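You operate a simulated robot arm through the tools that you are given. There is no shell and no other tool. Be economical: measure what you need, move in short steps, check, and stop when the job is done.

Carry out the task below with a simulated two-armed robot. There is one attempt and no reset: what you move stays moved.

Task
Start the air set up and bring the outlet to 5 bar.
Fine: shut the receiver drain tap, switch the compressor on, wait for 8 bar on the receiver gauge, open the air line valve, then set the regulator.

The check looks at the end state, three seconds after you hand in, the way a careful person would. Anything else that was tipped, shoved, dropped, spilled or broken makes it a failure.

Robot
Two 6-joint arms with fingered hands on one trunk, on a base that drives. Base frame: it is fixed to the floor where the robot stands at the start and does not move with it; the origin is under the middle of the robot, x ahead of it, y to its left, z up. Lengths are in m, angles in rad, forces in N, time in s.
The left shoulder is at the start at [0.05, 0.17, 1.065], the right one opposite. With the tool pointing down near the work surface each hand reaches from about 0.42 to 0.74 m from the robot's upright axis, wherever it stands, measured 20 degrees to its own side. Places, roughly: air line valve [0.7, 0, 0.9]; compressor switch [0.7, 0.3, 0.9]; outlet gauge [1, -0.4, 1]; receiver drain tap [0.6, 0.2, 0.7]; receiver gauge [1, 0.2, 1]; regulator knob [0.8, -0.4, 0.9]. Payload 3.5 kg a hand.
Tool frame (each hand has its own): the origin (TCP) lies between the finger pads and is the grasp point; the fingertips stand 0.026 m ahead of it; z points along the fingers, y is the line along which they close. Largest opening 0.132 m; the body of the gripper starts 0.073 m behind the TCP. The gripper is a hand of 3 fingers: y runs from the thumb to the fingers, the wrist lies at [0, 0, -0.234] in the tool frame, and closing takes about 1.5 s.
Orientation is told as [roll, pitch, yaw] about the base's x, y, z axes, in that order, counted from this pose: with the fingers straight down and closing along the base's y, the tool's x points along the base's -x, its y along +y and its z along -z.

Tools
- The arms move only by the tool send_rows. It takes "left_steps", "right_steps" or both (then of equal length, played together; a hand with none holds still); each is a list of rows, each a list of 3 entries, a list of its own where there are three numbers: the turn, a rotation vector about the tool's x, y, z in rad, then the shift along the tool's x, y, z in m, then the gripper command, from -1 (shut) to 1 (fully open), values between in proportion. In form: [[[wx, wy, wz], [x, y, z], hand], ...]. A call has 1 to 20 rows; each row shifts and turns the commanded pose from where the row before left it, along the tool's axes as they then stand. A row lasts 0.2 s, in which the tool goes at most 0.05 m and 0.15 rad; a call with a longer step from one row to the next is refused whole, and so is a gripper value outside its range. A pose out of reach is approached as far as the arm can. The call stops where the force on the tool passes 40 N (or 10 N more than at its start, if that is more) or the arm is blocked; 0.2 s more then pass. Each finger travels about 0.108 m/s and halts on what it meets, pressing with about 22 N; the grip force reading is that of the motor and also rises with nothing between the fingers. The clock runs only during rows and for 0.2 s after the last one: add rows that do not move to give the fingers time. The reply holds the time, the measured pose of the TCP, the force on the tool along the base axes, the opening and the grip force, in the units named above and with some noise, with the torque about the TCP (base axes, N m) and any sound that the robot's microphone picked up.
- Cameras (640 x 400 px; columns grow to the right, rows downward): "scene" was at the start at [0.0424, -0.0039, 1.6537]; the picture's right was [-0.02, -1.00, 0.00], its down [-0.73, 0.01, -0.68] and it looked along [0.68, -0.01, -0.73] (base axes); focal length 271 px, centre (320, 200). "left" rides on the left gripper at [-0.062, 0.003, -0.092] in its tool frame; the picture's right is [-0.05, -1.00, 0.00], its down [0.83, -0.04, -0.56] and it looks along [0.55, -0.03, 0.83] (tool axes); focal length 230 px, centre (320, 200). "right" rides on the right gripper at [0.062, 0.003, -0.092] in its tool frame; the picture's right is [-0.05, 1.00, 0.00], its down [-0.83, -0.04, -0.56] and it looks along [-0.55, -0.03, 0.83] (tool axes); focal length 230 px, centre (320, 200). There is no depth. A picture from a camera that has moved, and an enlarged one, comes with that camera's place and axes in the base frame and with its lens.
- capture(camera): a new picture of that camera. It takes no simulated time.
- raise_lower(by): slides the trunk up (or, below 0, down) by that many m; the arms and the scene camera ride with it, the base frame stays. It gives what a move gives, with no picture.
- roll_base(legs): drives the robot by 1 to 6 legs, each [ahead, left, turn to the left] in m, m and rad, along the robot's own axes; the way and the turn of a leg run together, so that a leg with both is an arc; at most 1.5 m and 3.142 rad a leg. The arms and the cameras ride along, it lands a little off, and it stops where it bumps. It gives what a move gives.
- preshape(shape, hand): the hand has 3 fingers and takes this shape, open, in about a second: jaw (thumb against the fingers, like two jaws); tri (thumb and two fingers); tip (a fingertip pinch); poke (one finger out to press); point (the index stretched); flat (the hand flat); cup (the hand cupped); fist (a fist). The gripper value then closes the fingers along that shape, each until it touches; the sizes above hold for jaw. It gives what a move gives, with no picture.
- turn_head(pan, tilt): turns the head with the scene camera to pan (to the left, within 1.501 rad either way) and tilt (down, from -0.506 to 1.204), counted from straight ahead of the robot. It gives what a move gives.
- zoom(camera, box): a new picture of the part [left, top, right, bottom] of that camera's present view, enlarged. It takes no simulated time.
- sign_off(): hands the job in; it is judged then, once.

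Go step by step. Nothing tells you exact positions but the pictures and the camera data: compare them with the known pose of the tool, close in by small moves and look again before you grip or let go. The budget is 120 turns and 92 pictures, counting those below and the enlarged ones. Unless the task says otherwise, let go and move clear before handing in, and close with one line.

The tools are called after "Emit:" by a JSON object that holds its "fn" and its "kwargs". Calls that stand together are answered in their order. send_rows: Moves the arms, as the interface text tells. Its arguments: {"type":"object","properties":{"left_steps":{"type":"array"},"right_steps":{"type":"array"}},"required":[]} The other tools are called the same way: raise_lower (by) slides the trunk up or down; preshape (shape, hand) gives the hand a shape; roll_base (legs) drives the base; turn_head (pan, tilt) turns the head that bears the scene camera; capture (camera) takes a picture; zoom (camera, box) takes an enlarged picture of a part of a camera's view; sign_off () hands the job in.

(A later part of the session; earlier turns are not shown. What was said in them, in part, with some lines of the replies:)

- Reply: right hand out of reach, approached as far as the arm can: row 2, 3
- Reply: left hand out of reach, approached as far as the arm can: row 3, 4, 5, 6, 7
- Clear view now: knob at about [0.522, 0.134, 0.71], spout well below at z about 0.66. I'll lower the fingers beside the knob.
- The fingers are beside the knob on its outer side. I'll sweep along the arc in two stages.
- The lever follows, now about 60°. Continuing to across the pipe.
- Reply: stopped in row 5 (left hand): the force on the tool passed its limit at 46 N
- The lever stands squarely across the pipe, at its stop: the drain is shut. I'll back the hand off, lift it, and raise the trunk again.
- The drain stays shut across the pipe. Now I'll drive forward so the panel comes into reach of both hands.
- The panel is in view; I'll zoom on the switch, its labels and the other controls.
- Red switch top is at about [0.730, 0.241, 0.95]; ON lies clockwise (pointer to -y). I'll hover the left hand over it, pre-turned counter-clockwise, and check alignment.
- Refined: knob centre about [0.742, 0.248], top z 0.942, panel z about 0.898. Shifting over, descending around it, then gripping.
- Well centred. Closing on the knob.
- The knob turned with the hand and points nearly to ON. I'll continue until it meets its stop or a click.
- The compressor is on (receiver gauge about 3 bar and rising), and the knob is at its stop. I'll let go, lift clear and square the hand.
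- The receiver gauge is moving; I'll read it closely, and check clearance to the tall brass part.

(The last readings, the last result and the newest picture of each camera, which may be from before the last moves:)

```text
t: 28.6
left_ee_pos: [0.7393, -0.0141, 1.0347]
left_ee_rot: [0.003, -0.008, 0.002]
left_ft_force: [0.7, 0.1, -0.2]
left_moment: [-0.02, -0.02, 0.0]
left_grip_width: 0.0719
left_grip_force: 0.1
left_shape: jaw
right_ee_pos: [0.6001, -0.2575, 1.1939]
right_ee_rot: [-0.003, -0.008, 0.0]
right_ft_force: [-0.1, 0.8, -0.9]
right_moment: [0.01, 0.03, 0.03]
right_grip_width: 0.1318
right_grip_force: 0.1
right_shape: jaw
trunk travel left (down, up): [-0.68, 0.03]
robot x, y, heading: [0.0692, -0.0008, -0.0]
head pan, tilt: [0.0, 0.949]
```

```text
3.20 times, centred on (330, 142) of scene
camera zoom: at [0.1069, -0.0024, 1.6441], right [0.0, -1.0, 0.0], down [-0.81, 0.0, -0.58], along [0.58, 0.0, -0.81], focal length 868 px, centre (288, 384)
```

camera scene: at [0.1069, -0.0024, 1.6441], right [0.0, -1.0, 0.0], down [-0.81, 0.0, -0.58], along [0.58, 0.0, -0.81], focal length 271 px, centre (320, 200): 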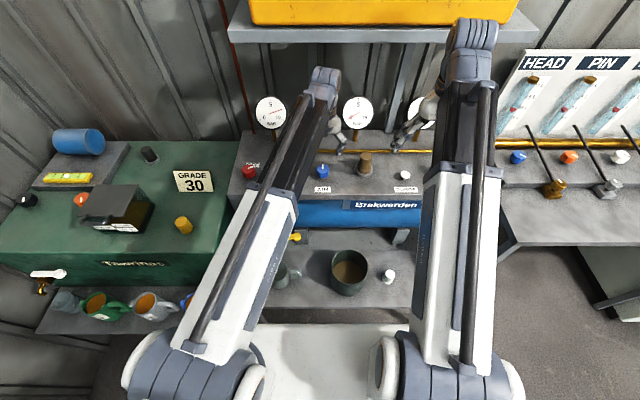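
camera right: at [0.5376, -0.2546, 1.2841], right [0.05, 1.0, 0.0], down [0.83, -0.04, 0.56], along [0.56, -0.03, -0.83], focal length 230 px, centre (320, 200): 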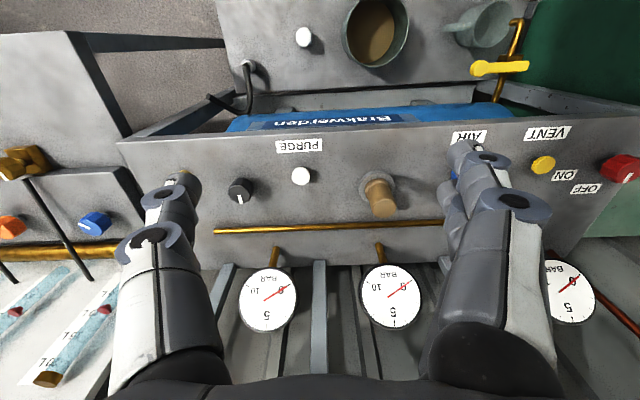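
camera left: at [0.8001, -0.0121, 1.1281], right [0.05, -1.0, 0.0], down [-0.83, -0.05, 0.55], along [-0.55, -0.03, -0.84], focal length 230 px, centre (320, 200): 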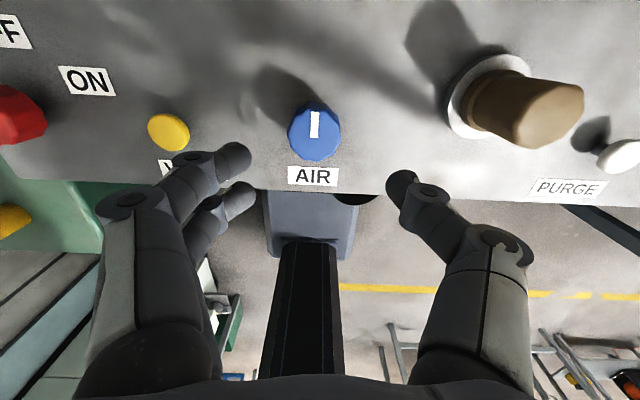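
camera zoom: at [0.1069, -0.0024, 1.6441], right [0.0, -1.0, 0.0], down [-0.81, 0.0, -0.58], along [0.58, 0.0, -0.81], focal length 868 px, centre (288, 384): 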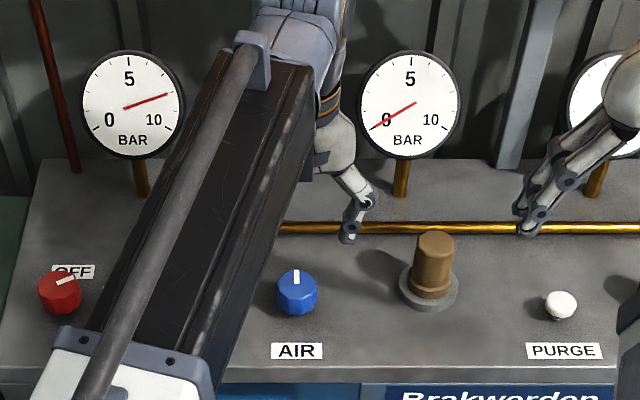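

Receiver reads about 8 bar. The brass part (top z 0.973, y -0.16) clears the hand. I'll descend on the AIR knob and grip.

Emit:
{"fn": "send_rows", "kwargs": {"left_steps": [[[0, 0, 0], [-0.005, 0.003, 0.03], 0.1], [[0, 0, 0], [0, 0, 0.035], 0.1], [[0, 0, 0], [0, 0, 0.034], 0.1], [[0, 0, 0], [0, 0, 0], 0.1]]}}

Emit:
{"fn": "capture", "kwargs": {"camera": "left"}}

Emit:
{"fn": "zoom", "kwargs": {"camera": "scene", "box": [230, 80, 430, 205]}}

```text
t: 29.6
left_ee_pos: [0.745, -0.0101, 0.9325]
left_ee_rot: [0.004, -0.009, 0.001]
left_ft_force: [-0.3, 0.1, 0.5]
left_moment: [0.01, 0.01, 0.01]
left_grip_width: 0.072
left_grip_force: 0.0
left_shape: jaw
right_ee_pos: [0.5996, -0.258, 1.1934]
right_ee_rot: [-0.003, -0.007, -0.001]
right_ft_force: [-0.1, 0.6, -0.8]
right_moment: [-0.01, 0.02, 0.01]
right_grip_width: 0.1318
right_grip_force: 0.1
right_shape: jaw
trunk travel left (down, up): [-0.68, 0.03]
robot x, y, heading: [0.0716, 0.0009, -0.002]
head pan, tilt: [0.0, 0.949]
```

```text
57 pictures are left
camera left: at [0.8063, -0.0094, 1.0266], right [0.05, -1.0, 0.0], down [-0.83, -0.05, 0.55], along [-0.55, -0.03, -0.84], focal length 230 px, centre (320, 200)
```

left: 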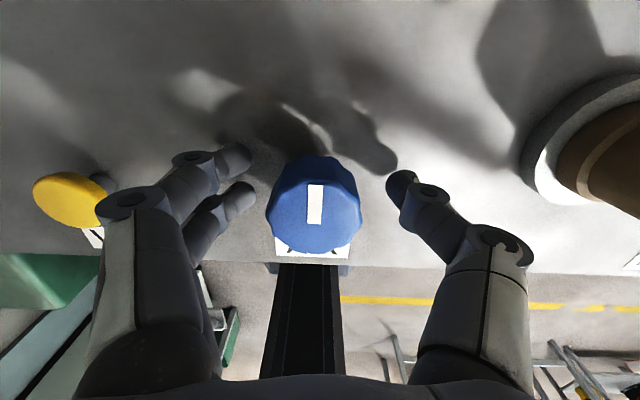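

```text
3.20 times, centred on (330, 142) of scene
camera zoom: at [0.1069, -0.0025, 1.6441], right [0.0, -1.0, 0.0], down [-0.81, 0.0, -0.58], along [0.58, 0.0, -0.81], focal length 868 px, centre (288, 384)
```

zoom: 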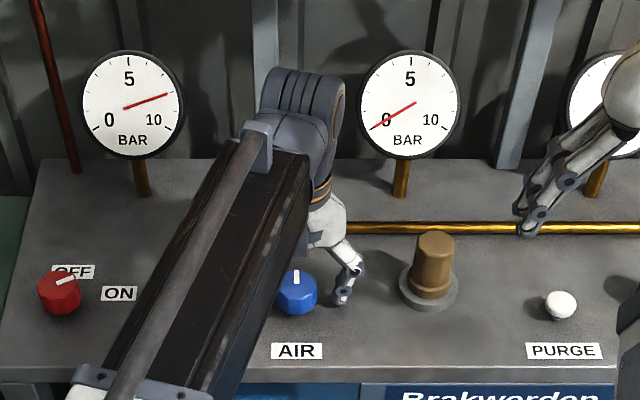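

Centred, receiver steady at 8 bar. Gripping and trying a small counter-clockwise turn.

Emit:
{"fn": "send_rows", "kwargs": {"left_steps": [[[0, 0, 0], [0, 0, 0], -0.5], [[0, 0, 0], [0, 0, 0], -0.6], [[0, 0, 0], [0, 0, 0], -0.7], [[0, 0, 0], [0, 0, 0], -0.8], [[0, 0, -0.08], [0, 0, 0], -0.8], [[0, 0, -0.08], [0, 0, 0], -0.8], [[0, 0, -0.08], [0, 0, 0], -0.8], [[0, 0, 0], [0, 0, 0], -0.8]]}}

Emit:
{"fn": "capture", "kwargs": {"camera": "left"}}

```text
t: 31.4
left_ee_pos: [0.7485, -0.0099, 0.9334]
left_ee_rot: [0.002, -0.01, 0.241]
left_ft_force: [16.4, 6.0, -0.5]
left_moment: [0.09, -0.27, -0.62]
left_grip_width: 0.0323
left_grip_force: 21.6
left_shape: jaw
right_ee_pos: [0.6013, -0.2571, 1.1927]
right_ee_rot: [-0.003, -0.007, 0.0]
right_ft_force: [0.1, 0.0, -0.3]
right_moment: [0.01, -0.01, -0.02]
right_grip_width: 0.1318
right_grip_force: 0.1
right_shape: jaw
trunk travel left (down, up): [-0.68, 0.03]
robot x, y, heading: [0.0736, 0.0008, 0.002]
head pan, tilt: [0.0, 0.949]
```

```text
55 pictures are left
camera left: at [0.807, 0.0072, 1.0267], right [0.29, -0.96, 0.0], down [-0.8, -0.24, 0.55], along [-0.52, -0.16, -0.84], focal length 230 px, centre (320, 200)
```

left: 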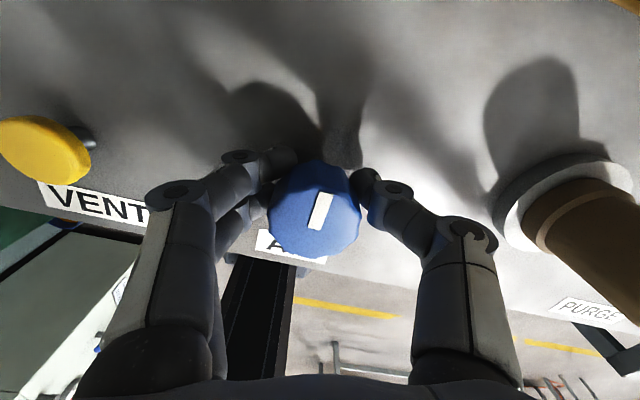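

It's at its closed stop that way, so it opens clockwise. Turning clockwise.

Emit:
{"fn": "send_rows", "kwargs": {"left_steps": [[[0, 0, 0.12], [0, 0, 0], -0.8], [[0, 0, 0.12], [0, 0, 0], -0.8], [[0, 0, 0.12], [0, 0, 0], -0.8], [[0, 0, 0.12], [0, 0, 0], -0.8], [[0, 0, 0.12], [0, 0, 0], -0.8], [[0, 0, 0.12], [0, 0, 0], -0.8], [[0, 0, 0.12], [0, 0, 0], -0.8], [[0, 0, 0.12], [0, 0, 0], -0.8], [[0, 0, 0.12], [0, 0, 0], -0.8], [[0, 0, 0.12], [0, 0, 0], -0.8], [[0, 0, 0], [0, 0, 0], -0.8]]}}

Emit:
{"fn": "capture", "kwargs": {"camera": "left"}}

Emit:
{"fn": "zoom", "kwargs": {"camera": "scene", "box": [230, 80, 430, 205]}}

```text
t: 33.8
left_ee_pos: [0.7467, -0.0148, 0.9333]
left_ee_rot: [0.005, -0.001, -0.964]
left_ft_force: [-1.1, -25.1, 2.3]
left_moment: [-0.56, 0.23, 0.14]
left_grip_width: 0.0331
left_grip_force: 21.9
left_shape: jaw
right_ee_pos: [0.5999, -0.2596, 1.1933]
right_ee_rot: [0.0, -0.007, -0.001]
right_ft_force: [-0.1, 0.3, -1.2]
right_moment: [-0.03, 0.01, 0.0]
right_grip_width: 0.1318
right_grip_force: 0.0
right_shape: jaw
trunk travel left (down, up): [-0.68, 0.03]
robot x, y, heading: [0.0724, -0.0004, -0.001]
head pan, tilt: [0.0, 0.949]
```

```text
54 pictures are left
camera left: at [0.7833, -0.0641, 1.0262], right [-0.79, -0.61, -0.01], down [-0.51, 0.66, 0.55], along [-0.34, 0.44, -0.83], focal length 230 px, centre (320, 200)
```

left: 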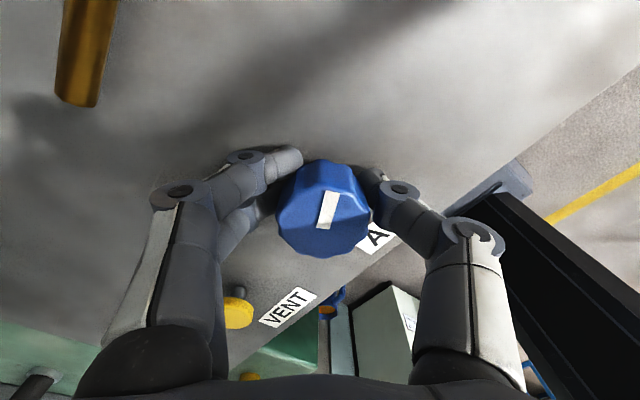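

```text
3.20 times, centred on (330, 142) of scene
camera zoom: at [0.1066, -0.0056, 1.6441], right [0.0, -1.0, 0.0], down [-0.81, 0.0, -0.58], along [0.58, 0.0, -0.81], focal length 868 px, centre (288, 384)
```

zoom: 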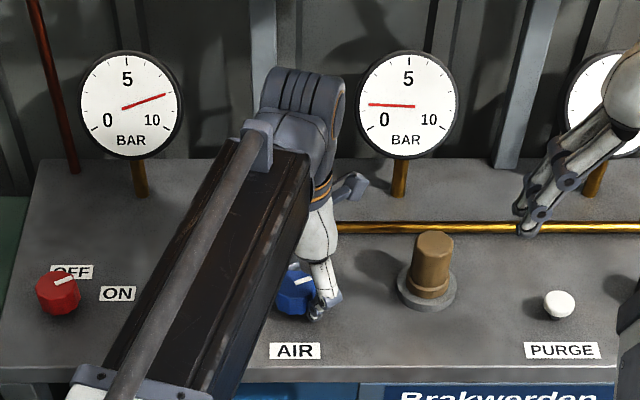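

The AIR valve is opening: the middle line gauge is rising. Continue to its stop.

Emit:
{"fn": "send_rows", "kwargs": {"left_steps": [[[0, 0, 0.1], [0, 0, 0], -0.8], [[0, 0, 0.1], [0, 0, 0], -0.8], [[0, 0, 0.1], [0, 0, 0], -0.8], [[0, 0, 0.1], [0, 0, 0], -0.8], [[0, 0, 0], [0, 0, 0], -0.8]]}}

Emit:
{"fn": "capture", "kwargs": {"camera": "left"}}

Emit:
{"fn": "zoom", "kwargs": {"camera": "scene", "box": [230, 80, 430, 205]}}

```text
t: 35.0
left_ee_pos: [0.7451, -0.016, 0.9334]
left_ee_rot: [0.006, -0.001, -1.365]
left_ft_force: [-13.0, -28.3, 0.7]
left_moment: [-0.56, 0.47, 0.2]
left_grip_width: 0.0331
left_grip_force: 22.1
left_shape: jaw
right_ee_pos: [0.5984, -0.2597, 1.1934]
right_ee_rot: [0.0, -0.009, 0.0]
right_ft_force: [0.3, -0.3, 0.0]
right_moment: [-0.03, -0.03, -0.02]
right_grip_width: 0.1319
right_grip_force: 0.0
right_shape: jaw
trunk travel left (down, up): [-0.68, 0.03]
robot x, y, heading: [0.0674, 0.0019, 0.003]
head pan, tilt: [0.0, 0.949]
```

```text
52 pictures are left
camera left: at [0.7601, -0.0762, 1.0263], right [-0.97, -0.26, 0.0], down [-0.22, 0.8, 0.55], along [-0.14, 0.54, -0.83], focal length 230 px, centre (320, 200)
```

left: 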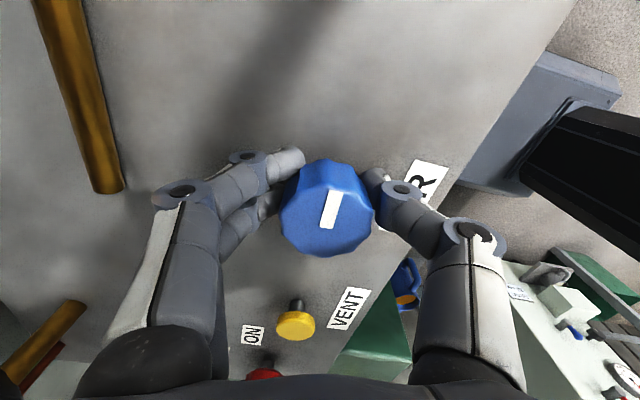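

```text
3.20 times, centred on (330, 142) of scene
camera zoom: at [0.1053, -0.0058, 1.6441], right [0.0, -1.0, 0.0], down [-0.81, 0.0, -0.58], along [0.58, 0.0, -0.81], focal length 868 px, centre (288, 384)
```

zoom: 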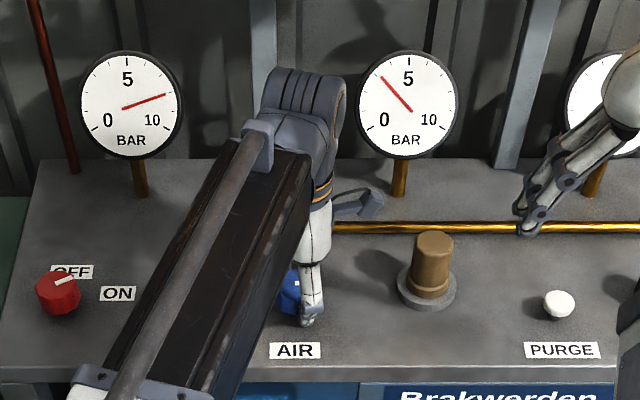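

Emit:
{"fn": "send_rows", "kwargs": {"left_steps": [[[0, 0, 0.08], [0, 0, 0], -0.8], [[0, 0, 0.08], [0, 0, 0], -0.8], [[0, 0, 0], [0, 0, 0], -0.8]]}}

Emit:
{"fn": "zoom", "kwargs": {"camera": "left", "box": [240, 120, 400, 220]}}

```text
t: 35.8
left_ee_pos: [0.7441, -0.0167, 0.9332]
left_ee_rot: [0.006, -0.001, -1.523]
left_ft_force: [-17.0, -29.3, 0.7]
left_moment: [-0.55, 0.54, 0.91]
left_grip_width: 0.0328
left_grip_force: 21.4
left_shape: jaw
right_ee_pos: [0.5976, -0.2602, 1.1949]
right_ee_rot: [-0.001, -0.01, -0.002]
right_ft_force: [0.6, -0.2, 0.2]
right_moment: [0.01, 0.04, -0.02]
right_grip_width: 0.1319
right_grip_force: 0.1
right_shape: jaw
trunk travel left (down, up): [-0.68, 0.03]
robot x, y, heading: [0.0679, -0.0005, 0.005]
head pan, tilt: [0.0, 0.949]
```

```text
4.00 times, centred on (320, 170) of left
camera zoom: at [0.7503, -0.0788, 1.0266], right [-1.0, -0.1, -0.01], down [-0.09, 0.83, 0.55], along [-0.05, 0.55, -0.83], focal length 920 px, centre (320, 320)
```

zoom: 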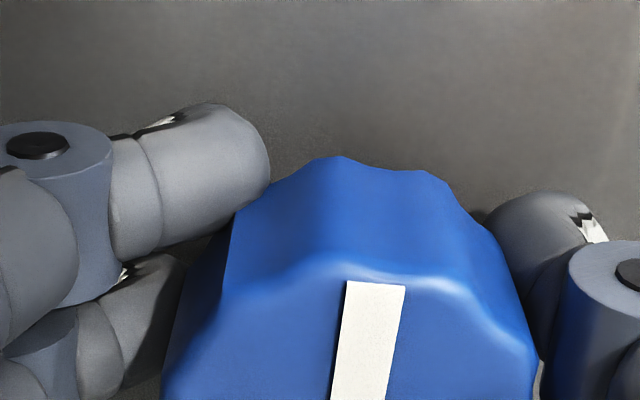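

At the open stop (pointer to -y). Releasing, lifting, and squaring the left hand; then I'll shift the base right for the regulator.

Emit:
{"fn": "send_rows", "kwargs": {"left_steps": [[[0, 0, 0], [0, 0, 0], 0.1], [[0, 0, 0], [0, 0, 0], 0.1], [[0, 0, 0], [0, 0, -0.03], 0.1], [[0, 0, 0], [0, 0, -0.04], 0.1], [[0, 0, 0], [0, 0, -0.05], 0.1], [[0, 0, -0.15], [0, 0, -0.04], 0.1], [[0, 0, -0.15], [0, 0, -0.04], 0.1], [[0, 0, -0.15], [0, 0, -0.02], 0.1], [[0, 0, -0.15], [0, 0, 0], 0.1], [[0, 0, -0.15], [0, 0, 0], 0.1], [[0, 0, -0.15], [0, 0, 0], 0.1], [[0, 0, -0.15], [0, 0, 0], 0.1], [[0, 0, -0.15], [0, 0, 0], 0.1], [[0, 0, -0.15], [0, 0, 0], 0.1], [[0, 0, -0.15], [0, 0, 0], 0.1], [[0, 0, 0], [0, 0.05, 0], 0.1], [[0, 0, 0], [0, 0.05, 0], 0.1], [[0, 0, 0], [0, 0.05, 0], 0.1], [[0, 0, 0], [0, 0.05, 0], 0.1], [[0, 0, 0], [0, 0, 0], 0.1]]}}

Emit:
{"fn": "roll_base", "kwargs": {"legs": [[0, -0.13, 0]]}}

Emit:
{"fn": "capture", "kwargs": {"camera": "scene"}}

Emit:
{"fn": "capture", "kwargs": {"camera": "right"}}

```text
t: 40.0
left_ee_pos: [0.7497, 0.1897, 1.1523]
left_ee_rot: [0.005, -0.008, -0.023]
left_ft_force: [-0.2, -0.3, 0.1]
left_moment: [0.01, 0.0, 0.01]
left_grip_width: 0.0719
left_grip_force: 0.1
left_shape: jaw
right_ee_pos: [0.6002, -0.2583, 1.1928]
right_ee_rot: [-0.002, -0.007, -0.001]
right_ft_force: [-0.2, 0.2, -0.1]
right_moment: [0.01, 0.02, -0.01]
right_grip_width: 0.132
right_grip_force: 0.0
right_shape: jaw
trunk travel left (down, up): [-0.68, 0.03]
robot x, y, heading: [0.0708, -0.0007, -0.005]
head pan, tilt: [0.0, 0.949]
```

```text
t: 41.3
left_ee_pos: [0.7501, 0.0556, 1.1535]
left_ee_rot: [0.002, -0.005, -0.021]
left_ft_force: [-0.4, -0.4, -0.7]
left_moment: [0.03, -0.01, 0.05]
left_grip_width: 0.0722
left_grip_force: 0.1
left_shape: jaw
right_ee_pos: [0.5995, -0.393, 1.1924]
right_ee_rot: [0.0, -0.007, -0.001]
right_ft_force: [0.4, -0.5, -0.4]
right_moment: [0.01, 0.01, -0.02]
right_grip_width: 0.1321
right_grip_force: 0.1
right_shape: jaw
trunk travel left (down, up): [-0.68, 0.03]
robot x, y, heading: [0.0719, -0.1327, -0.0]
head pan, tilt: [0.0, 0.949]
```

```text
49 pictures are left
camera scene: at [0.107, -0.1375, 1.6441], right [0.0, -1.0, 0.0], down [-0.81, 0.0, -0.58], along [0.58, 0.0, -0.81], focal length 271 px, centre (320, 200)
```

scene: 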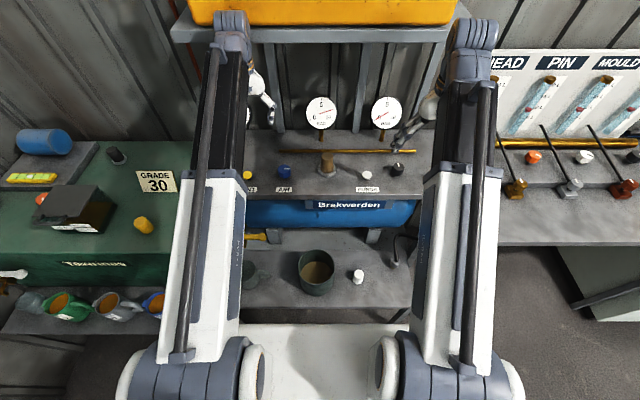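

```text
48 pictures are left
camera right: at [0.5376, -0.3891, 1.2838], right [0.05, 1.0, 0.0], down [0.83, -0.04, 0.56], along [0.56, -0.03, -0.83], focal length 230 px, centre (320, 200)
```

right: 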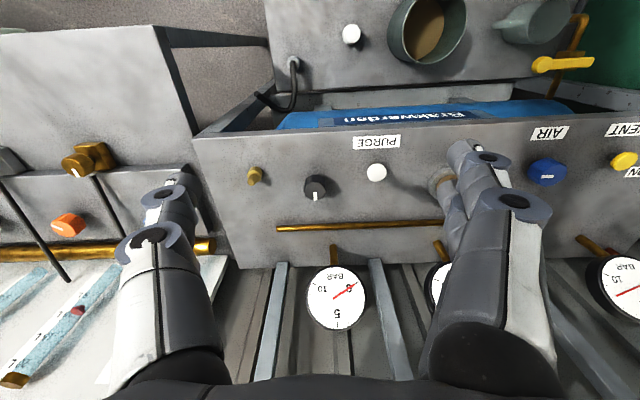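

Now I see the black knob, plus a small brass piece to its right. Zooming to understand both.

Emit:
{"fn": "zoom", "kwargs": {"camera": "right", "box": [220, 130, 460, 280]}}

Emit:
{"fn": "zoom", "kwargs": {"camera": "scene", "box": [240, 80, 440, 205]}}

```text
2.67 times, centred on (340, 205) of right
camera zoom: at [0.5376, -0.3891, 1.2838], right [0.05, 1.0, 0.0], down [0.83, -0.04, 0.56], along [0.56, -0.03, -0.83], focal length 614 px, centre (267, 187)
```

zoom: 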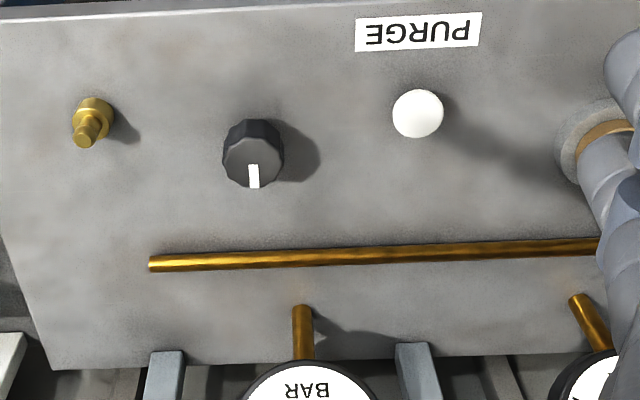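

```text
3.20 times, centred on (340, 142) of scene
camera zoom: at [0.107, -0.1375, 1.6441], right [0.0, -1.0, 0.0], down [-0.81, 0.0, -0.58], along [0.58, 0.0, -0.81], focal length 868 px, centre (256, 384)
```

zoom: 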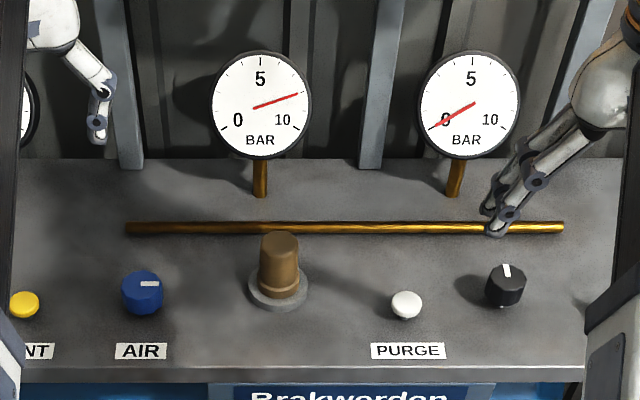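

Line gauge is at 8 bar, outlet at 0; the regulator knob is centred at about [0.747, -0.410], top z about 0.942. Moving the right hand over it, pre-turned counter-clockwise.

Emit:
{"fn": "send_rows", "kwargs": {"right_steps": [[[0, 0, 0], [-0.0295, -0.0034, 0.036], 0.1], [[0, 0, 0], [-0.0295, -0.0034, 0.036], 0.1], [[0, 0, 0], [-0.0295, -0.0034, 0.036], 0.1], [[0, 0, 0], [-0.0295, -0.0034, 0.036], 0.1], [[0, 0, 0], [-0.0295, -0.0034, 0.036], 0.1], [[0, 0, -0.15], [0, 0, 0], 0.1], [[0, 0, -0.15], [0, 0, 0], 0.1], [[0, 0, -0.15], [0, 0, 0], 0.1], [[0, 0, -0.15], [0, 0, 0], 0.1], [[0, 0, -0.15], [0, 0, 0], 0.1], [[0, 0, -0.15], [0, 0, 0], 0.1], [[0, 0, 0], [0, 0, 0], 0.1]]}}

Emit:
{"fn": "capture", "kwargs": {"camera": "right"}}

Emit:
{"fn": "zoom", "kwargs": {"camera": "scene", "box": [300, 80, 500, 205]}}

```text
t: 43.9
left_ee_pos: [0.7515, 0.0565, 1.1515]
left_ee_rot: [0.004, -0.008, -0.02]
left_ft_force: [0.4, -0.5, 0.1]
left_moment: [-0.01, 0.01, -0.03]
left_grip_width: 0.0719
left_grip_force: 0.0
left_shape: jaw
right_ee_pos: [0.7489, -0.4083, 1.0132]
right_ee_rot: [-0.006, -0.002, 0.902]
right_ft_force: [-0.3, 0.0, 0.8]
right_moment: [-0.01, -0.02, 0.05]
right_grip_width: 0.073
right_grip_force: 0.0
right_shape: jaw
trunk travel left (down, up): [-0.68, 0.03]
robot x, y, heading: [0.0725, -0.1322, -0.001]
head pan, tilt: [0.0, 0.949]
```

```text
45 pictures are left
camera right: at [0.7068, -0.4545, 1.1056], right [-0.75, 0.66, -0.01], down [0.55, 0.63, 0.56], along [0.37, 0.42, -0.83], focal length 230 px, centre (320, 200)
```

right: 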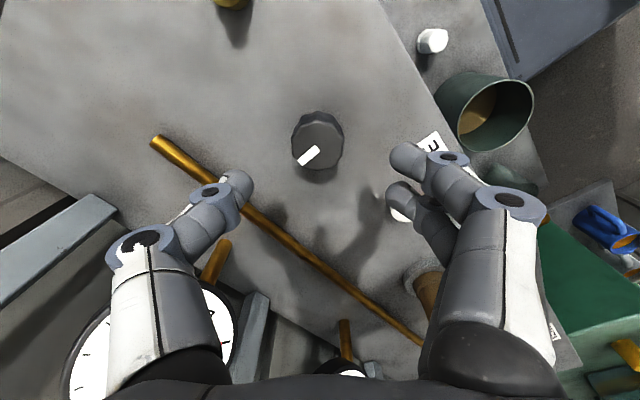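

```text
3.20 times, centred on (400, 142) of scene
camera zoom: at [0.107, -0.1358, 1.6441], right [0.0, -1.0, 0.0], down [-0.81, 0.0, -0.58], along [0.58, 0.0, -0.81], focal length 868 px, centre (64, 384)
```

zoom: 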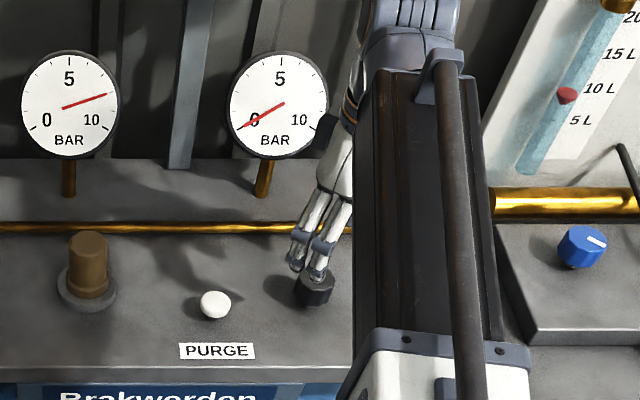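

Aligned. Descending around the knob.

Emit:
{"fn": "send_rows", "kwargs": {"right_steps": [[[0, 0, 0], [0, 0, 0.03], 0.1], [[0, 0, 0], [0, 0, 0.03], 0.1], [[0, 0, 0], [0, 0, 0.019], 0.1], [[0, 0, 0], [0, 0, 0], 0.1]]}}

Emit:
{"fn": "capture", "kwargs": {"camera": "right"}}

```text
t: 44.9
left_ee_pos: [0.7488, 0.0566, 1.1524]
left_ee_rot: [0.004, -0.008, -0.022]
left_ft_force: [0.2, 0.2, 0.6]
left_moment: [0.0, -0.02, -0.01]
left_grip_width: 0.0721
left_grip_force: 0.0
left_shape: jaw
right_ee_pos: [0.7492, -0.409, 0.9343]
right_ee_rot: [-0.006, -0.004, 0.897]
right_ft_force: [0.2, 0.2, -0.3]
right_moment: [0.0, -0.02, 0.01]
right_grip_width: 0.0731
right_grip_force: 0.1
right_shape: jaw
trunk travel left (down, up): [-0.68, 0.03]
robot x, y, heading: [0.0718, -0.1315, -0.002]
head pan, tilt: [0.0, 0.949]
```

```text
43 pictures are left
camera right: at [0.7088, -0.4544, 1.0257], right [-0.75, 0.66, -0.01], down [0.55, 0.62, 0.56], along [0.37, 0.41, -0.83], focal length 230 px, centre (320, 200)
```

right: 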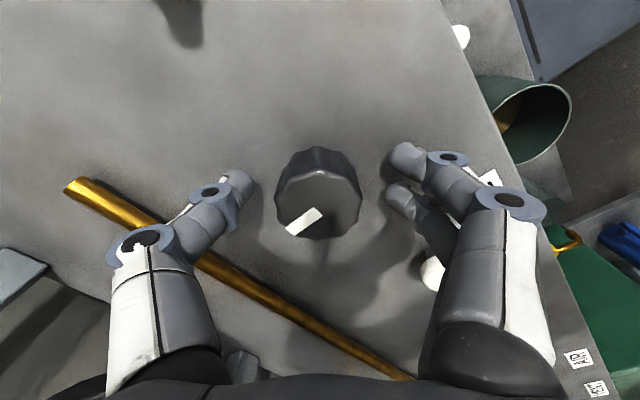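

Centred. Gripping, then a first clockwise turn while watching the outlet gauge.

Emit:
{"fn": "send_rows", "kwargs": {"right_steps": [[[0, 0, 0], [0, 0, 0], -0.5], [[0, 0, 0], [0, 0, 0], -0.6], [[0, 0, 0], [0, 0, 0], -0.7], [[0, 0, 0], [0, 0, 0], -0.8], [[0, 0, 0.1], [0, 0, 0], -0.8], [[0, 0, 0.1], [0, 0, 0], -0.8], [[0, 0, 0.1], [0, 0, 0], -0.8], [[0, 0, 0.1], [0, 0, 0], -0.8], [[0, 0, 0], [0, 0, 0], -0.8], [[0, 0, 0], [0, 0, 0], -0.8]]}}

Emit:
{"fn": "zoom", "kwargs": {"camera": "scene", "box": [300, 80, 460, 180]}}

Emit:
{"fn": "zoom", "kwargs": {"camera": "right", "box": [240, 120, 400, 220]}}

```text
t: 47.1
left_ee_pos: [0.7511, 0.0561, 1.1516]
left_ee_rot: [0.004, -0.006, -0.02]
left_ft_force: [-0.7, 0.3, -0.3]
left_moment: [0.03, -0.02, 0.02]
left_grip_width: 0.072
left_grip_force: 0.0
left_shape: jaw
right_ee_pos: [0.75, -0.4091, 0.9347]
right_ee_rot: [-0.006, -0.005, 0.499]
right_ft_force: [4.9, 0.7, -5.1]
right_moment: [-0.01, -0.08, 0.0]
right_grip_width: 0.0302
right_grip_force: 22.4
right_shape: jaw
trunk travel left (down, up): [-0.68, 0.03]
robot x, y, heading: [0.073, -0.1344, -0.001]
head pan, tilt: [0.0, 0.949]
```

```text
4.00 times, centred on (380, 130) of scene
camera zoom: at [0.108, -0.1359, 1.644], right [0.0, -1.0, 0.0], down [-0.81, 0.0, -0.58], along [0.58, 0.0, -0.81], focal length 1085 px, centre (80, 480)
```

zoom: 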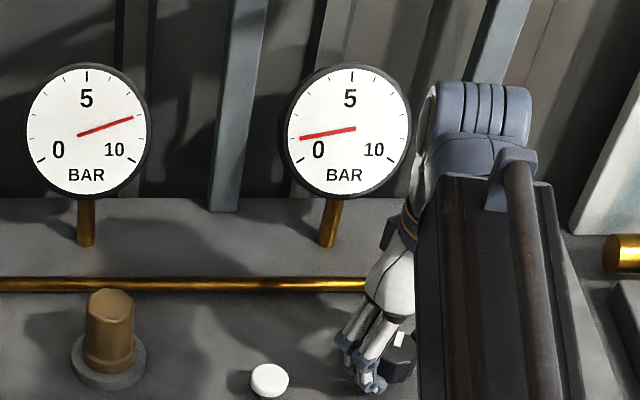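

```text
4.00 times, centred on (320, 170) of right
camera zoom: at [0.6943, -0.4353, 1.0258], right [-0.43, 0.9, 0.0], down [0.75, 0.36, 0.56], along [0.51, 0.24, -0.83], focal length 920 px, centre (320, 320)
```

zoom: 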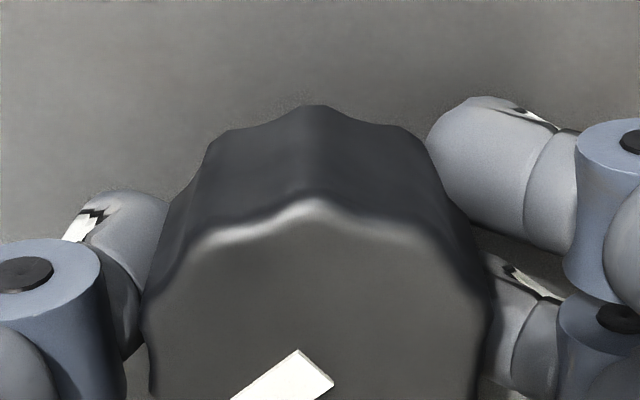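

Outlet responds, about 0.9 bar. Turning another 0.6 rad and pausing.

Emit:
{"fn": "send_rows", "kwargs": {"right_steps": [[[0, 0, 0], [0, 0, 0], -0.8], [[0, 0, 0.1], [0, 0, 0], -0.8], [[0, 0, 0.1], [0, 0, 0], -0.8], [[0, 0, 0.1], [0, 0, 0], -0.8], [[0, 0, 0.1], [0, 0, 0], -0.8], [[0, 0, 0.1], [0, 0, 0], -0.8], [[0, 0, 0.1], [0, 0, 0], -0.8], [[0, 0, 0], [0, 0, 0], -0.8], [[0, 0, 0], [0, 0, 0], -0.8], [[0, 0, 0], [0, 0, 0], -0.8], [[0, 0, 0], [0, 0, 0], -0.8], [[0, 0, 0], [0, 0, 0], -0.8]]}}

Emit:
{"fn": "zoom", "kwargs": {"camera": "scene", "box": [300, 80, 460, 180]}}

```text
t: 49.7
left_ee_pos: [0.7512, 0.056, 1.1513]
left_ee_rot: [0.005, -0.007, -0.022]
left_ft_force: [-0.5, -0.9, 0.4]
left_moment: [-0.01, -0.01, 0.0]
left_grip_width: 0.0723
left_grip_force: 0.0
left_shape: jaw
right_ee_pos: [0.7496, -0.4073, 0.9348]
right_ee_rot: [0.001, -0.006, -0.101]
right_ft_force: [11.3, -2.0, -3.5]
right_moment: [-0.06, -0.21, -0.01]
right_grip_width: 0.0302
right_grip_force: 22.0
right_shape: jaw
trunk travel left (down, up): [-0.68, 0.03]
robot x, y, heading: [0.0721, -0.131, 0.0]
head pan, tilt: [0.0, 0.949]
```

```text
4.00 times, centred on (380, 130) of scene
camera zoom: at [0.1086, -0.1362, 1.644], right [0.0, -1.0, 0.0], down [-0.81, 0.0, -0.58], along [0.58, 0.0, -0.81], focal length 1085 px, centre (80, 480)
```

zoom: 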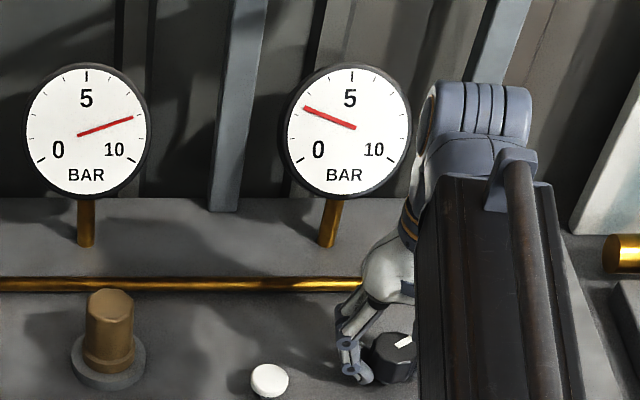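

About 2.2 bar per rad. Another 1.0 rad, then pause.

Emit:
{"fn": "send_rows", "kwargs": {"right_steps": [[[0, 0, 0.1], [0, 0, 0], -0.8], [[0, 0, 0.1], [0, 0, 0], -0.8], [[0, 0, 0.1], [0, 0, 0], -0.8], [[0, 0, 0.1], [0, 0, 0], -0.8], [[0, 0, 0.1], [0, 0, 0], -0.8], [[0, 0, 0.1], [0, 0, 0], -0.8], [[0, 0, 0.1], [0, 0, 0], -0.8], [[0, 0, 0.1], [0, 0, 0], -0.8], [[0, 0, 0.1], [0, 0, 0], -0.8], [[0, 0, 0.1], [0, 0, 0], -0.8], [[0, 0, 0], [0, 0, 0], -0.8], [[0, 0, 0], [0, 0, 0], -0.8], [[0, 0, 0], [0, 0, 0], -0.8], [[0, 0, 0], [0, 0, 0], -0.8], [[0, 0, 0], [0, 0, 0], -0.8], [[0, 0, 0], [0, 0, 0], -0.8]]}}

Emit:
{"fn": "zoom", "kwargs": {"camera": "scene", "box": [300, 80, 460, 180]}}

```text
t: 53.1
left_ee_pos: [0.75, 0.0555, 1.1526]
left_ee_rot: [0.002, -0.006, -0.02]
left_ft_force: [0.7, 0.7, 0.5]
left_moment: [-0.01, 0.03, 0.01]
left_grip_width: 0.072
left_grip_force: 0.0
left_shape: jaw
right_ee_pos: [0.7494, -0.4085, 0.9346]
right_ee_rot: [0.005, -0.003, -1.102]
right_ft_force: [8.1, -8.8, -2.0]
right_moment: [-0.15, -0.13, -0.03]
right_grip_width: 0.0297
right_grip_force: 21.8
right_shape: jaw
trunk travel left (down, up): [-0.68, 0.03]
robot x, y, heading: [0.0721, -0.1304, 0.0]
head pan, tilt: [0.0, 0.949]
```

```text
4.00 times, centred on (380, 130) of scene
camera zoom: at [0.1081, -0.1369, 1.6441], right [0.0, -1.0, 0.0], down [-0.81, 0.0, -0.58], along [0.58, 0.0, -0.81], focal length 1085 px, centre (80, 480)
```

zoom: 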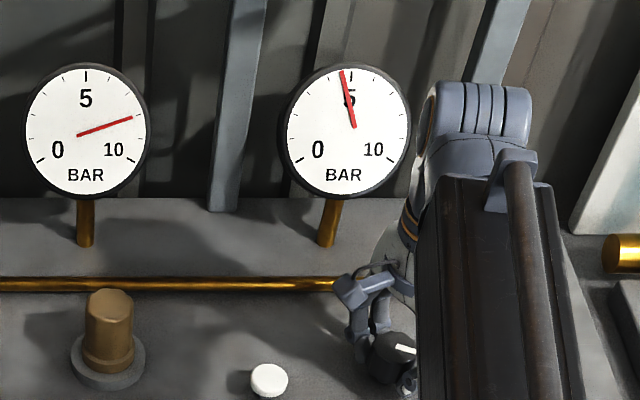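

Close: about 4.4–4.5 bar. Zooming tight to read exactly.

Emit:
{"fn": "zoom", "kwargs": {"camera": "scene", "box": [366, 92, 408, 134]}}

```text
9.52 times, centred on (387, 113) of scene
camera zoom: at [0.1081, -0.1369, 1.6441], right [0.0, -1.0, 0.0], down [-0.81, 0.0, -0.58], along [0.58, 0.0, -0.81], focal length 2584 px, centre (-318, 1029)
```

zoom: 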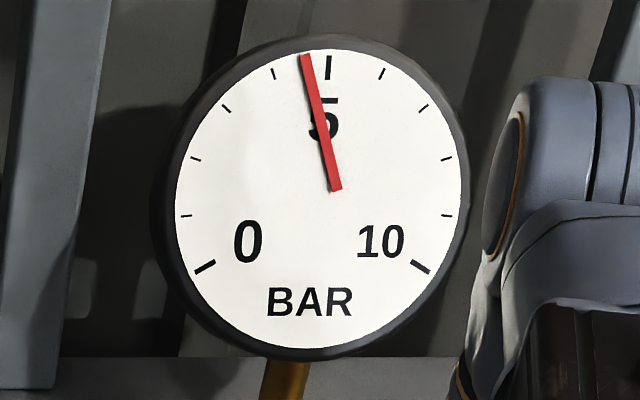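

Allowing for the view's slant, it reads about 4.3 bar; that needs about 0.32 rad more.

Emit:
{"fn": "send_rows", "kwargs": {"right_steps": [[[0, 0, 0.08], [0, 0, 0], -0.8], [[0, 0, 0.08], [0, 0, 0], -0.8], [[0, 0, 0.08], [0, 0, 0], -0.8], [[0, 0, 0.08], [0, 0, 0], -0.8], [[0, 0, 0], [0, 0, 0], -0.8], [[0, 0, 0], [0, 0, 0], -0.8], [[0, 0, 0], [0, 0, 0], -0.8], [[0, 0, 0], [0, 0, 0], -0.8], [[0, 0, 0], [0, 0, 0], -0.8], [[0, 0, 0], [0, 0, 0], -0.8], [[0, 0, 0], [0, 0, 0], -0.8], [[0, 0, 0], [0, 0, 0], -0.8]]}}

Emit:
{"fn": "zoom", "kwargs": {"camera": "scene", "box": [366, 92, 408, 134]}}

```text
t: 55.7
left_ee_pos: [0.7495, 0.0571, 1.1529]
left_ee_rot: [0.004, -0.007, -0.022]
left_ft_force: [1.1, -0.4, 0.5]
left_moment: [-0.01, -0.01, 0.0]
left_grip_width: 0.0719
left_grip_force: 0.1
left_shape: jaw
right_ee_pos: [0.7487, -0.409, 0.9347]
right_ee_rot: [0.008, -0.002, -1.422]
right_ft_force: [6.3, -6.4, 0.9]
right_moment: [-0.09, -0.14, -0.04]
right_grip_width: 0.0299
right_grip_force: 21.9
right_shape: jaw
trunk travel left (down, up): [-0.68, 0.03]
robot x, y, heading: [0.0728, -0.1314, 0.003]
head pan, tilt: [0.0, 0.949]
```

```text
9.52 times, centred on (387, 113) of scene
camera zoom: at [0.1076, -0.1366, 1.6441], right [0.0, -1.0, 0.0], down [-0.81, 0.0, -0.58], along [0.58, 0.0, -0.81], focal length 2584 px, centre (-318, 1029)
```

zoom: 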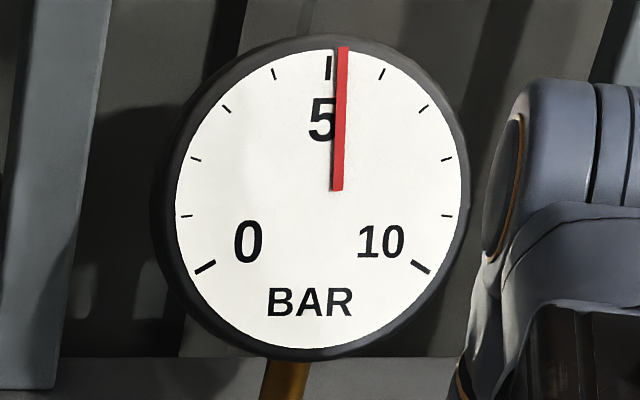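

Reads about 4.9. A tiny nudge of 0.04 rad, then recheck.

Emit:
{"fn": "send_rows", "kwargs": {"right_steps": [[[0, 0, 0.04], [0, 0, 0], -0.8], [[0, 0, 0], [0, 0, 0], -0.8], [[0, 0, 0], [0, 0, 0], -0.8], [[0, 0, 0], [0, 0, 0], -0.8], [[0, 0, 0], [0, 0, 0], -0.8], [[0, 0, 0], [0, 0, 0], -0.8], [[0, 0, 0], [0, 0, 0], -0.8], [[0, 0, 0], [0, 0, 0], -0.8]]}}

Emit:
{"fn": "zoom", "kwargs": {"camera": "scene", "box": [366, 92, 408, 134]}}

```text
t: 57.5
left_ee_pos: [0.7493, 0.0566, 1.1514]
left_ee_rot: [0.004, -0.007, -0.021]
left_ft_force: [0.4, 0.1, -0.8]
left_moment: [-0.02, 0.01, -0.02]
left_grip_width: 0.072
left_grip_force: 0.1
left_shape: jaw
right_ee_pos: [0.7495, -0.4083, 0.935]
right_ee_rot: [0.008, -0.002, -1.461]
right_ft_force: [3.9, -6.2, 0.7]
right_moment: [-0.08, -0.09, 0.0]
right_grip_width: 0.0298
right_grip_force: 21.7
right_shape: jaw
trunk travel left (down, up): [-0.68, 0.03]
robot x, y, heading: [0.0727, -0.132, 0.0]
head pan, tilt: [0.0, 0.949]
```

```text
9.52 times, centred on (387, 113) of scene
camera zoom: at [0.1074, -0.1365, 1.6441], right [0.0, -1.0, 0.0], down [-0.81, 0.0, -0.58], along [0.58, 0.0, -0.81], focal length 2584 px, centre (-318, 1029)
```

zoom: 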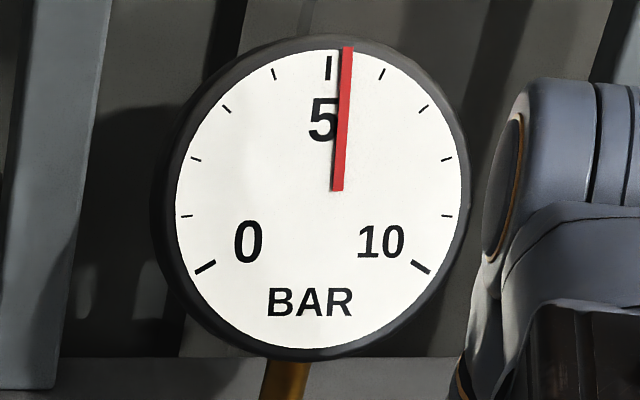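

The needle now lies along the dial's 5 axis. Releasing and lifting straight off.

Emit:
{"fn": "send_rows", "kwargs": {"right_steps": [[[0, 0, 0], [0, 0, 0], -0.2], [[0, 0, 0], [0, 0, 0], 0.1], [[0, 0, 0], [0, 0, 0], 0.1], [[0, 0, 0], [0, 0, -0.03], 0.1], [[0, 0, 0], [0, 0, -0.04], 0.1], [[0, 0, 0], [0, 0, -0.04], 0.1], [[0, 0, 0], [0, 0, -0.04], 0.1], [[0, 0, 0], [0, 0, -0.04], 0.1], [[0, 0, -0.15], [0, 0, 0], 0.1], [[0, 0, -0.15], [0, 0, 0], 0.1], [[0, 0, -0.15], [0, 0, 0], 0.1], [[0, 0, -0.15], [0, 0, 0], 0.1], [[0, 0, -0.15], [0, 0, 0], 0.1], [[0, 0, -0.15], [0, 0, 0], 0.1], [[0, 0, -0.15], [0, 0, 0], 0.1], [[0, 0, -0.15], [0, 0, 0], 0.1], [[0, 0, -0.15], [0, 0, 0], 0.1], [[0, 0, 0], [0, 0, 0], 0.1]]}}

Emit:
{"fn": "zoom", "kwargs": {"camera": "scene", "box": [366, 92, 408, 134]}}

Emit:
{"fn": "capture", "kwargs": {"camera": "scene"}}

Emit:
{"fn": "capture", "kwargs": {"camera": "right"}}

```text
t: 61.3
left_ee_pos: [0.7494, 0.0574, 1.1522]
left_ee_rot: [0.003, -0.008, -0.022]
left_ft_force: [0.1, 0.5, -0.3]
left_moment: [0.0, -0.05, -0.01]
left_grip_width: 0.0721
left_grip_force: 0.1
left_shape: jaw
right_ee_pos: [0.7475, -0.4091, 1.1256]
right_ee_rot: [0.001, -0.007, -0.11]
right_ft_force: [0.3, 0.6, -0.5]
right_moment: [0.03, 0.0, 0.0]
right_grip_width: 0.0721
right_grip_force: 0.1
right_shape: jaw
trunk travel left (down, up): [-0.68, 0.03]
robot x, y, heading: [0.0709, -0.1366, 0.003]
head pan, tilt: [0.0, 0.949]
```

```text
9.52 times, centred on (387, 113) of scene
camera zoom: at [0.107, -0.1358, 1.6441], right [0.0, -1.0, 0.0], down [-0.81, 0.0, -0.58], along [0.58, 0.0, -0.81], focal length 2584 px, centre (-318, 1029)
```

zoom: 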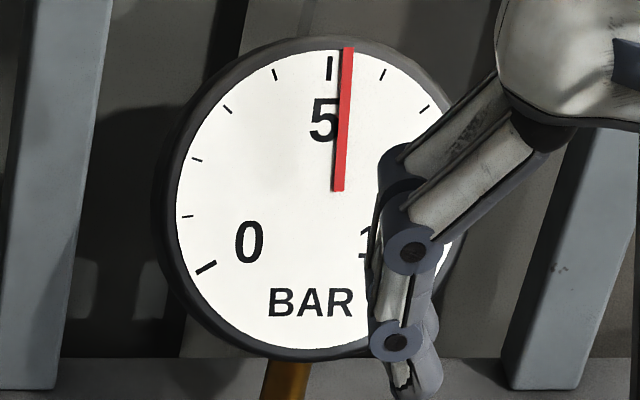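

```text
34 pictures are left
camera scene: at [0.107, -0.1358, 1.6441], right [0.0, -1.0, 0.0], down [-0.81, 0.0, -0.58], along [0.58, 0.0, -0.81], focal length 271 px, centre (320, 200)
```

scene: 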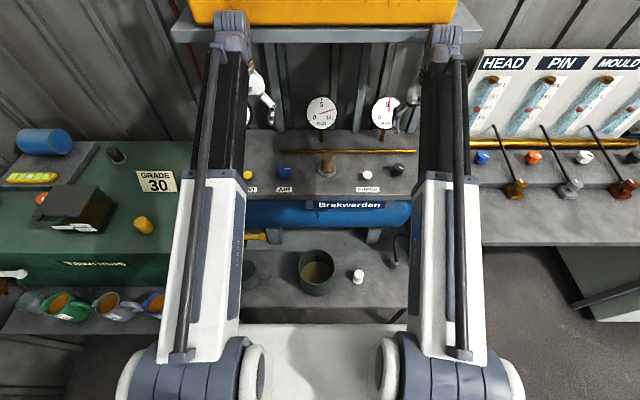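

```text
33 pictures are left
camera right: at [0.6866, -0.3981, 1.2163], right [0.16, 0.99, 0.0], down [0.82, -0.13, 0.56], along [0.55, -0.09, -0.83], focal length 230 px, centre (320, 200)
```

right: 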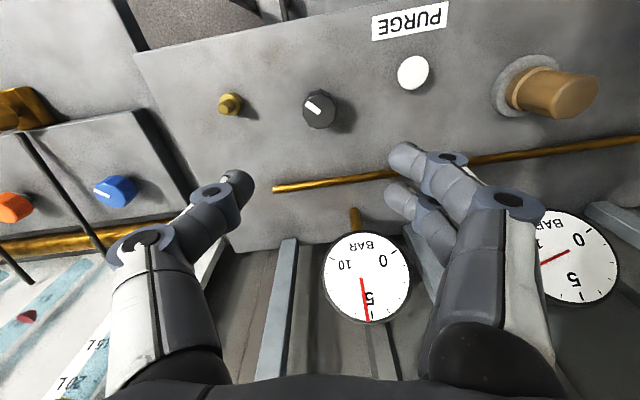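

Outlet holds at 5. I'll cross-check with the right camera, then back the robot clear and verify the other states.

Emit:
{"fn": "zoom", "kwargs": {"camera": "right", "box": [310, 220, 430, 330]}}

Emit:
{"fn": "roll_base", "kwargs": {"legs": [[-0.2, 0, 0]]}}

Emit:
{"fn": "turn_head", "kwargs": {"pan": 0.2, "tilt": 0.75}}

Emit:
{"fn": "capture", "kwargs": {"camera": "scene"}}

Emit:
{"fn": "capture", "kwargs": {"camera": "left"}}

```text
3.64 times, centred on (370, 275) of right
camera zoom: at [0.6866, -0.3981, 1.2163], right [0.16, 0.99, 0.0], down [0.82, -0.13, 0.56], along [0.55, -0.09, -0.83], focal length 837 px, centre (138, -73)
```

zoom: 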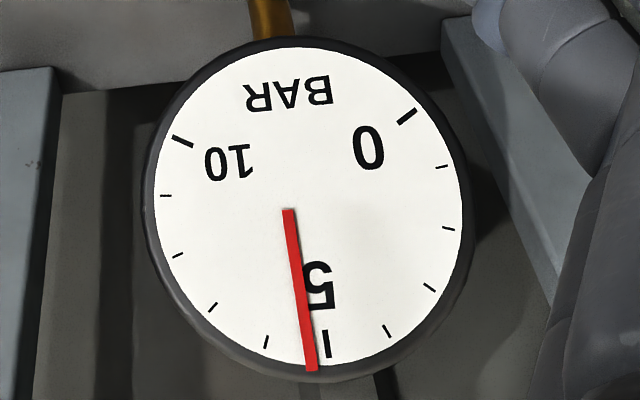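

```text
t: 62.9
left_ee_pos: [0.5483, 0.0559, 1.1534]
left_ee_rot: [0.003, -0.01, -0.021]
left_ft_force: [0.0, -0.8, -1.1]
left_moment: [-0.01, -0.03, -0.01]
left_grip_width: 0.0723
left_grip_force: 0.0
left_shape: jaw
right_ee_pos: [0.5461, -0.4086, 1.1264]
right_ee_rot: [0.002, -0.008, -0.112]
right_ft_force: [0.1, 0.3, -0.9]
right_moment: [0.0, -0.03, 0.0]
right_grip_width: 0.0722
right_grip_force: 0.2
right_shape: jaw
trunk travel left (down, up): [-0.68, 0.03]
robot x, y, heading: [-0.1286, -0.1351, 0.0]
head pan, tilt: [0.0, 0.949]
```

```text
t: 63.6
left_ee_pos: [0.5504, 0.0568, 1.1535]
left_ee_rot: [0.004, -0.007, -0.021]
left_ft_force: [0.1, 0.3, 0.7]
left_moment: [0.03, 0.0, -0.01]
left_grip_width: 0.072
left_grip_force: 0.1
left_shape: jaw
right_ee_pos: [0.5475, -0.4087, 1.1265]
right_ee_rot: [0.0, -0.007, -0.113]
right_ft_force: [-0.6, 0.0, 0.6]
right_moment: [0.03, 0.01, 0.01]
right_grip_width: 0.0719
right_grip_force: 0.0
right_shape: jaw
trunk travel left (down, up): [-0.68, 0.03]
robot x, y, heading: [-0.1304, -0.1324, 0.004]
head pan, tilt: [0.201, 0.75]
```

```text
31 pictures are left
camera scene: at [-0.0854, -0.1193, 1.6596], right [0.2, -0.98, 0.0], down [-0.67, -0.14, -0.73], along [0.72, 0.14, -0.68], focal length 271 px, centre (320, 200)
```

scene: 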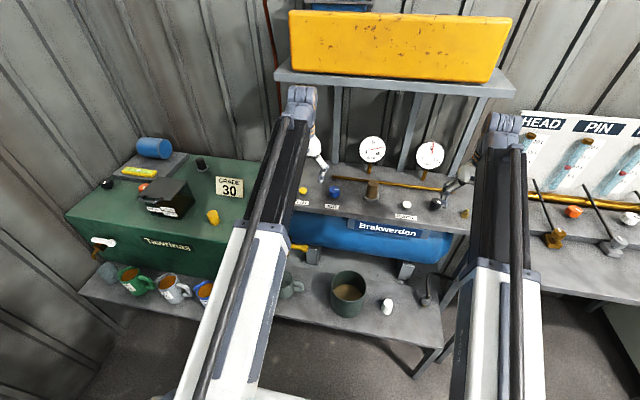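

```text
30 pictures are left
camera left: at [0.6105, 0.0569, 1.246], right [0.03, -1.0, 0.0], down [-0.84, -0.03, 0.55], along [-0.55, -0.01, -0.84], focal length 230 px, centre (320, 200)
```

left: 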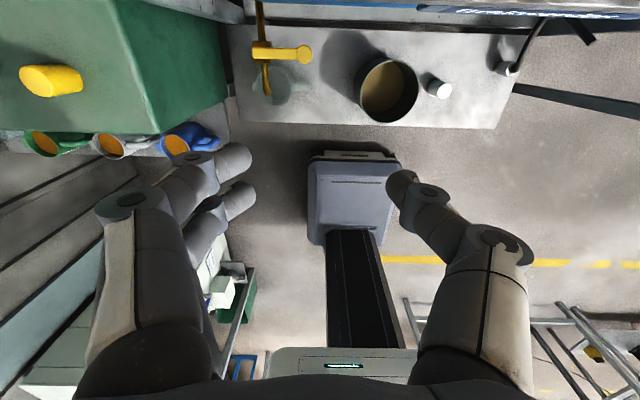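

Both cameras agree on 5 bar; drain lever is still across. The receiver gauge is hidden by the arm, so I'll shift the base left for a last look.

Emit:
{"fn": "roll_base", "kwargs": {"legs": [[0, 0.14, 0]]}}

Emit:
{"fn": "turn_head", "kwargs": {"pan": 0.0, "tilt": 0.7}}

Emit:
{"fn": "capture", "kwargs": {"camera": "scene"}}

Emit:
{"fn": "zoom", "kwargs": {"camera": "scene", "box": [220, 100, 420, 225]}}

```text
t: 65.0
left_ee_pos: [0.55, 0.1956, 1.1529]
left_ee_rot: [0.003, -0.007, -0.02]
left_ft_force: [-0.6, 0.6, 0.2]
left_moment: [-0.05, 0.03, 0.02]
left_grip_width: 0.0722
left_grip_force: 0.1
left_shape: jaw
right_ee_pos: [0.546, -0.2684, 1.1255]
right_ee_rot: [-0.001, -0.007, -0.111]
right_ft_force: [0.0, 0.3, 0.5]
right_moment: [-0.04, 0.03, -0.02]
right_grip_width: 0.0721
right_grip_force: 0.1
right_shape: jaw
trunk travel left (down, up): [-0.68, 0.03]
robot x, y, heading: [-0.1335, 0.006, -0.006]
head pan, tilt: [0.201, 0.75]
```

```text
t: 65.7
left_ee_pos: [0.5497, 0.1959, 1.1525]
left_ee_rot: [0.003, -0.006, -0.02]
left_ft_force: [0.5, 0.5, 0.2]
left_moment: [-0.01, -0.04, -0.03]
left_grip_width: 0.0721
left_grip_force: 0.1
left_shape: jaw
right_ee_pos: [0.5467, -0.2696, 1.1257]
right_ee_rot: [0.0, -0.007, -0.111]
right_ft_force: [-0.2, -0.2, 0.3]
right_moment: [0.01, 0.0, 0.02]
right_grip_width: 0.0718
right_grip_force: 0.1
right_shape: jaw
trunk travel left (down, up): [-0.68, 0.03]
robot x, y, heading: [-0.128, 0.0065, 0.002]
head pan, tilt: [0.0, 0.7]
```

```text
29 pictures are left
camera scene: at [-0.0813, 0.0041, 1.6638], right [0.0, -1.0, 0.0], down [-0.64, 0.0, -0.76], along [0.76, 0.0, -0.64], focal length 271 px, centre (320, 200)
```

scene: 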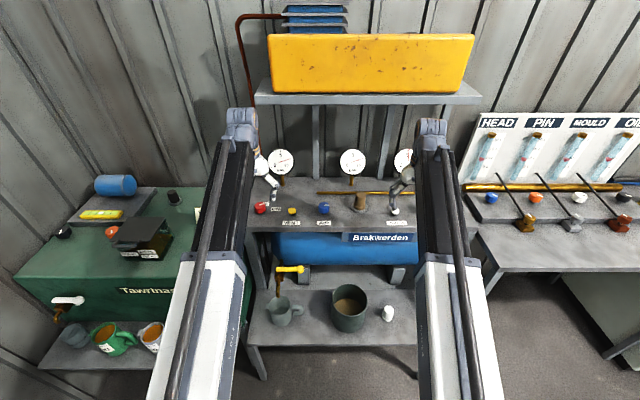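

```text
3.20 times, centred on (320, 162) of scene
camera zoom: at [-0.0813, 0.0041, 1.6638], right [0.0, -1.0, 0.0], down [-0.64, 0.0, -0.76], along [0.76, 0.0, -0.64], focal length 868 px, centre (320, 320)
```

zoom: 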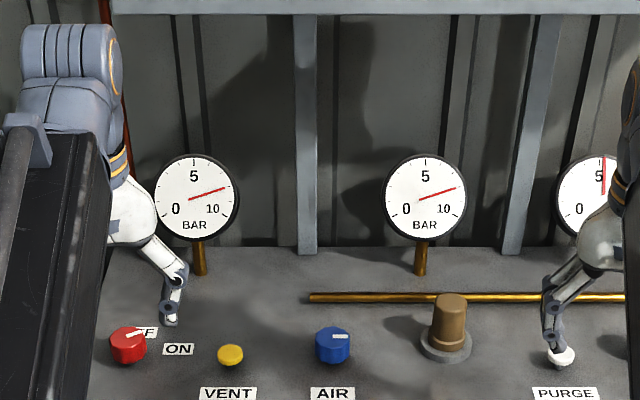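

The receiver and line gauges read 8 bar and the outlet reads 5 bar. The drain is shut, the compressor is on, the AIR valve is open and both hands are clear, so I'm handing in.

Emit:
{"fn": "sign_off", "kwargs": {}}

```text
The job is handed in.
```

The air set is running: the drain tap is shut, the compressor is on with 8 bar on the receiver gauge, the air line valve is open, and the outlet gauge reads 5 bar.
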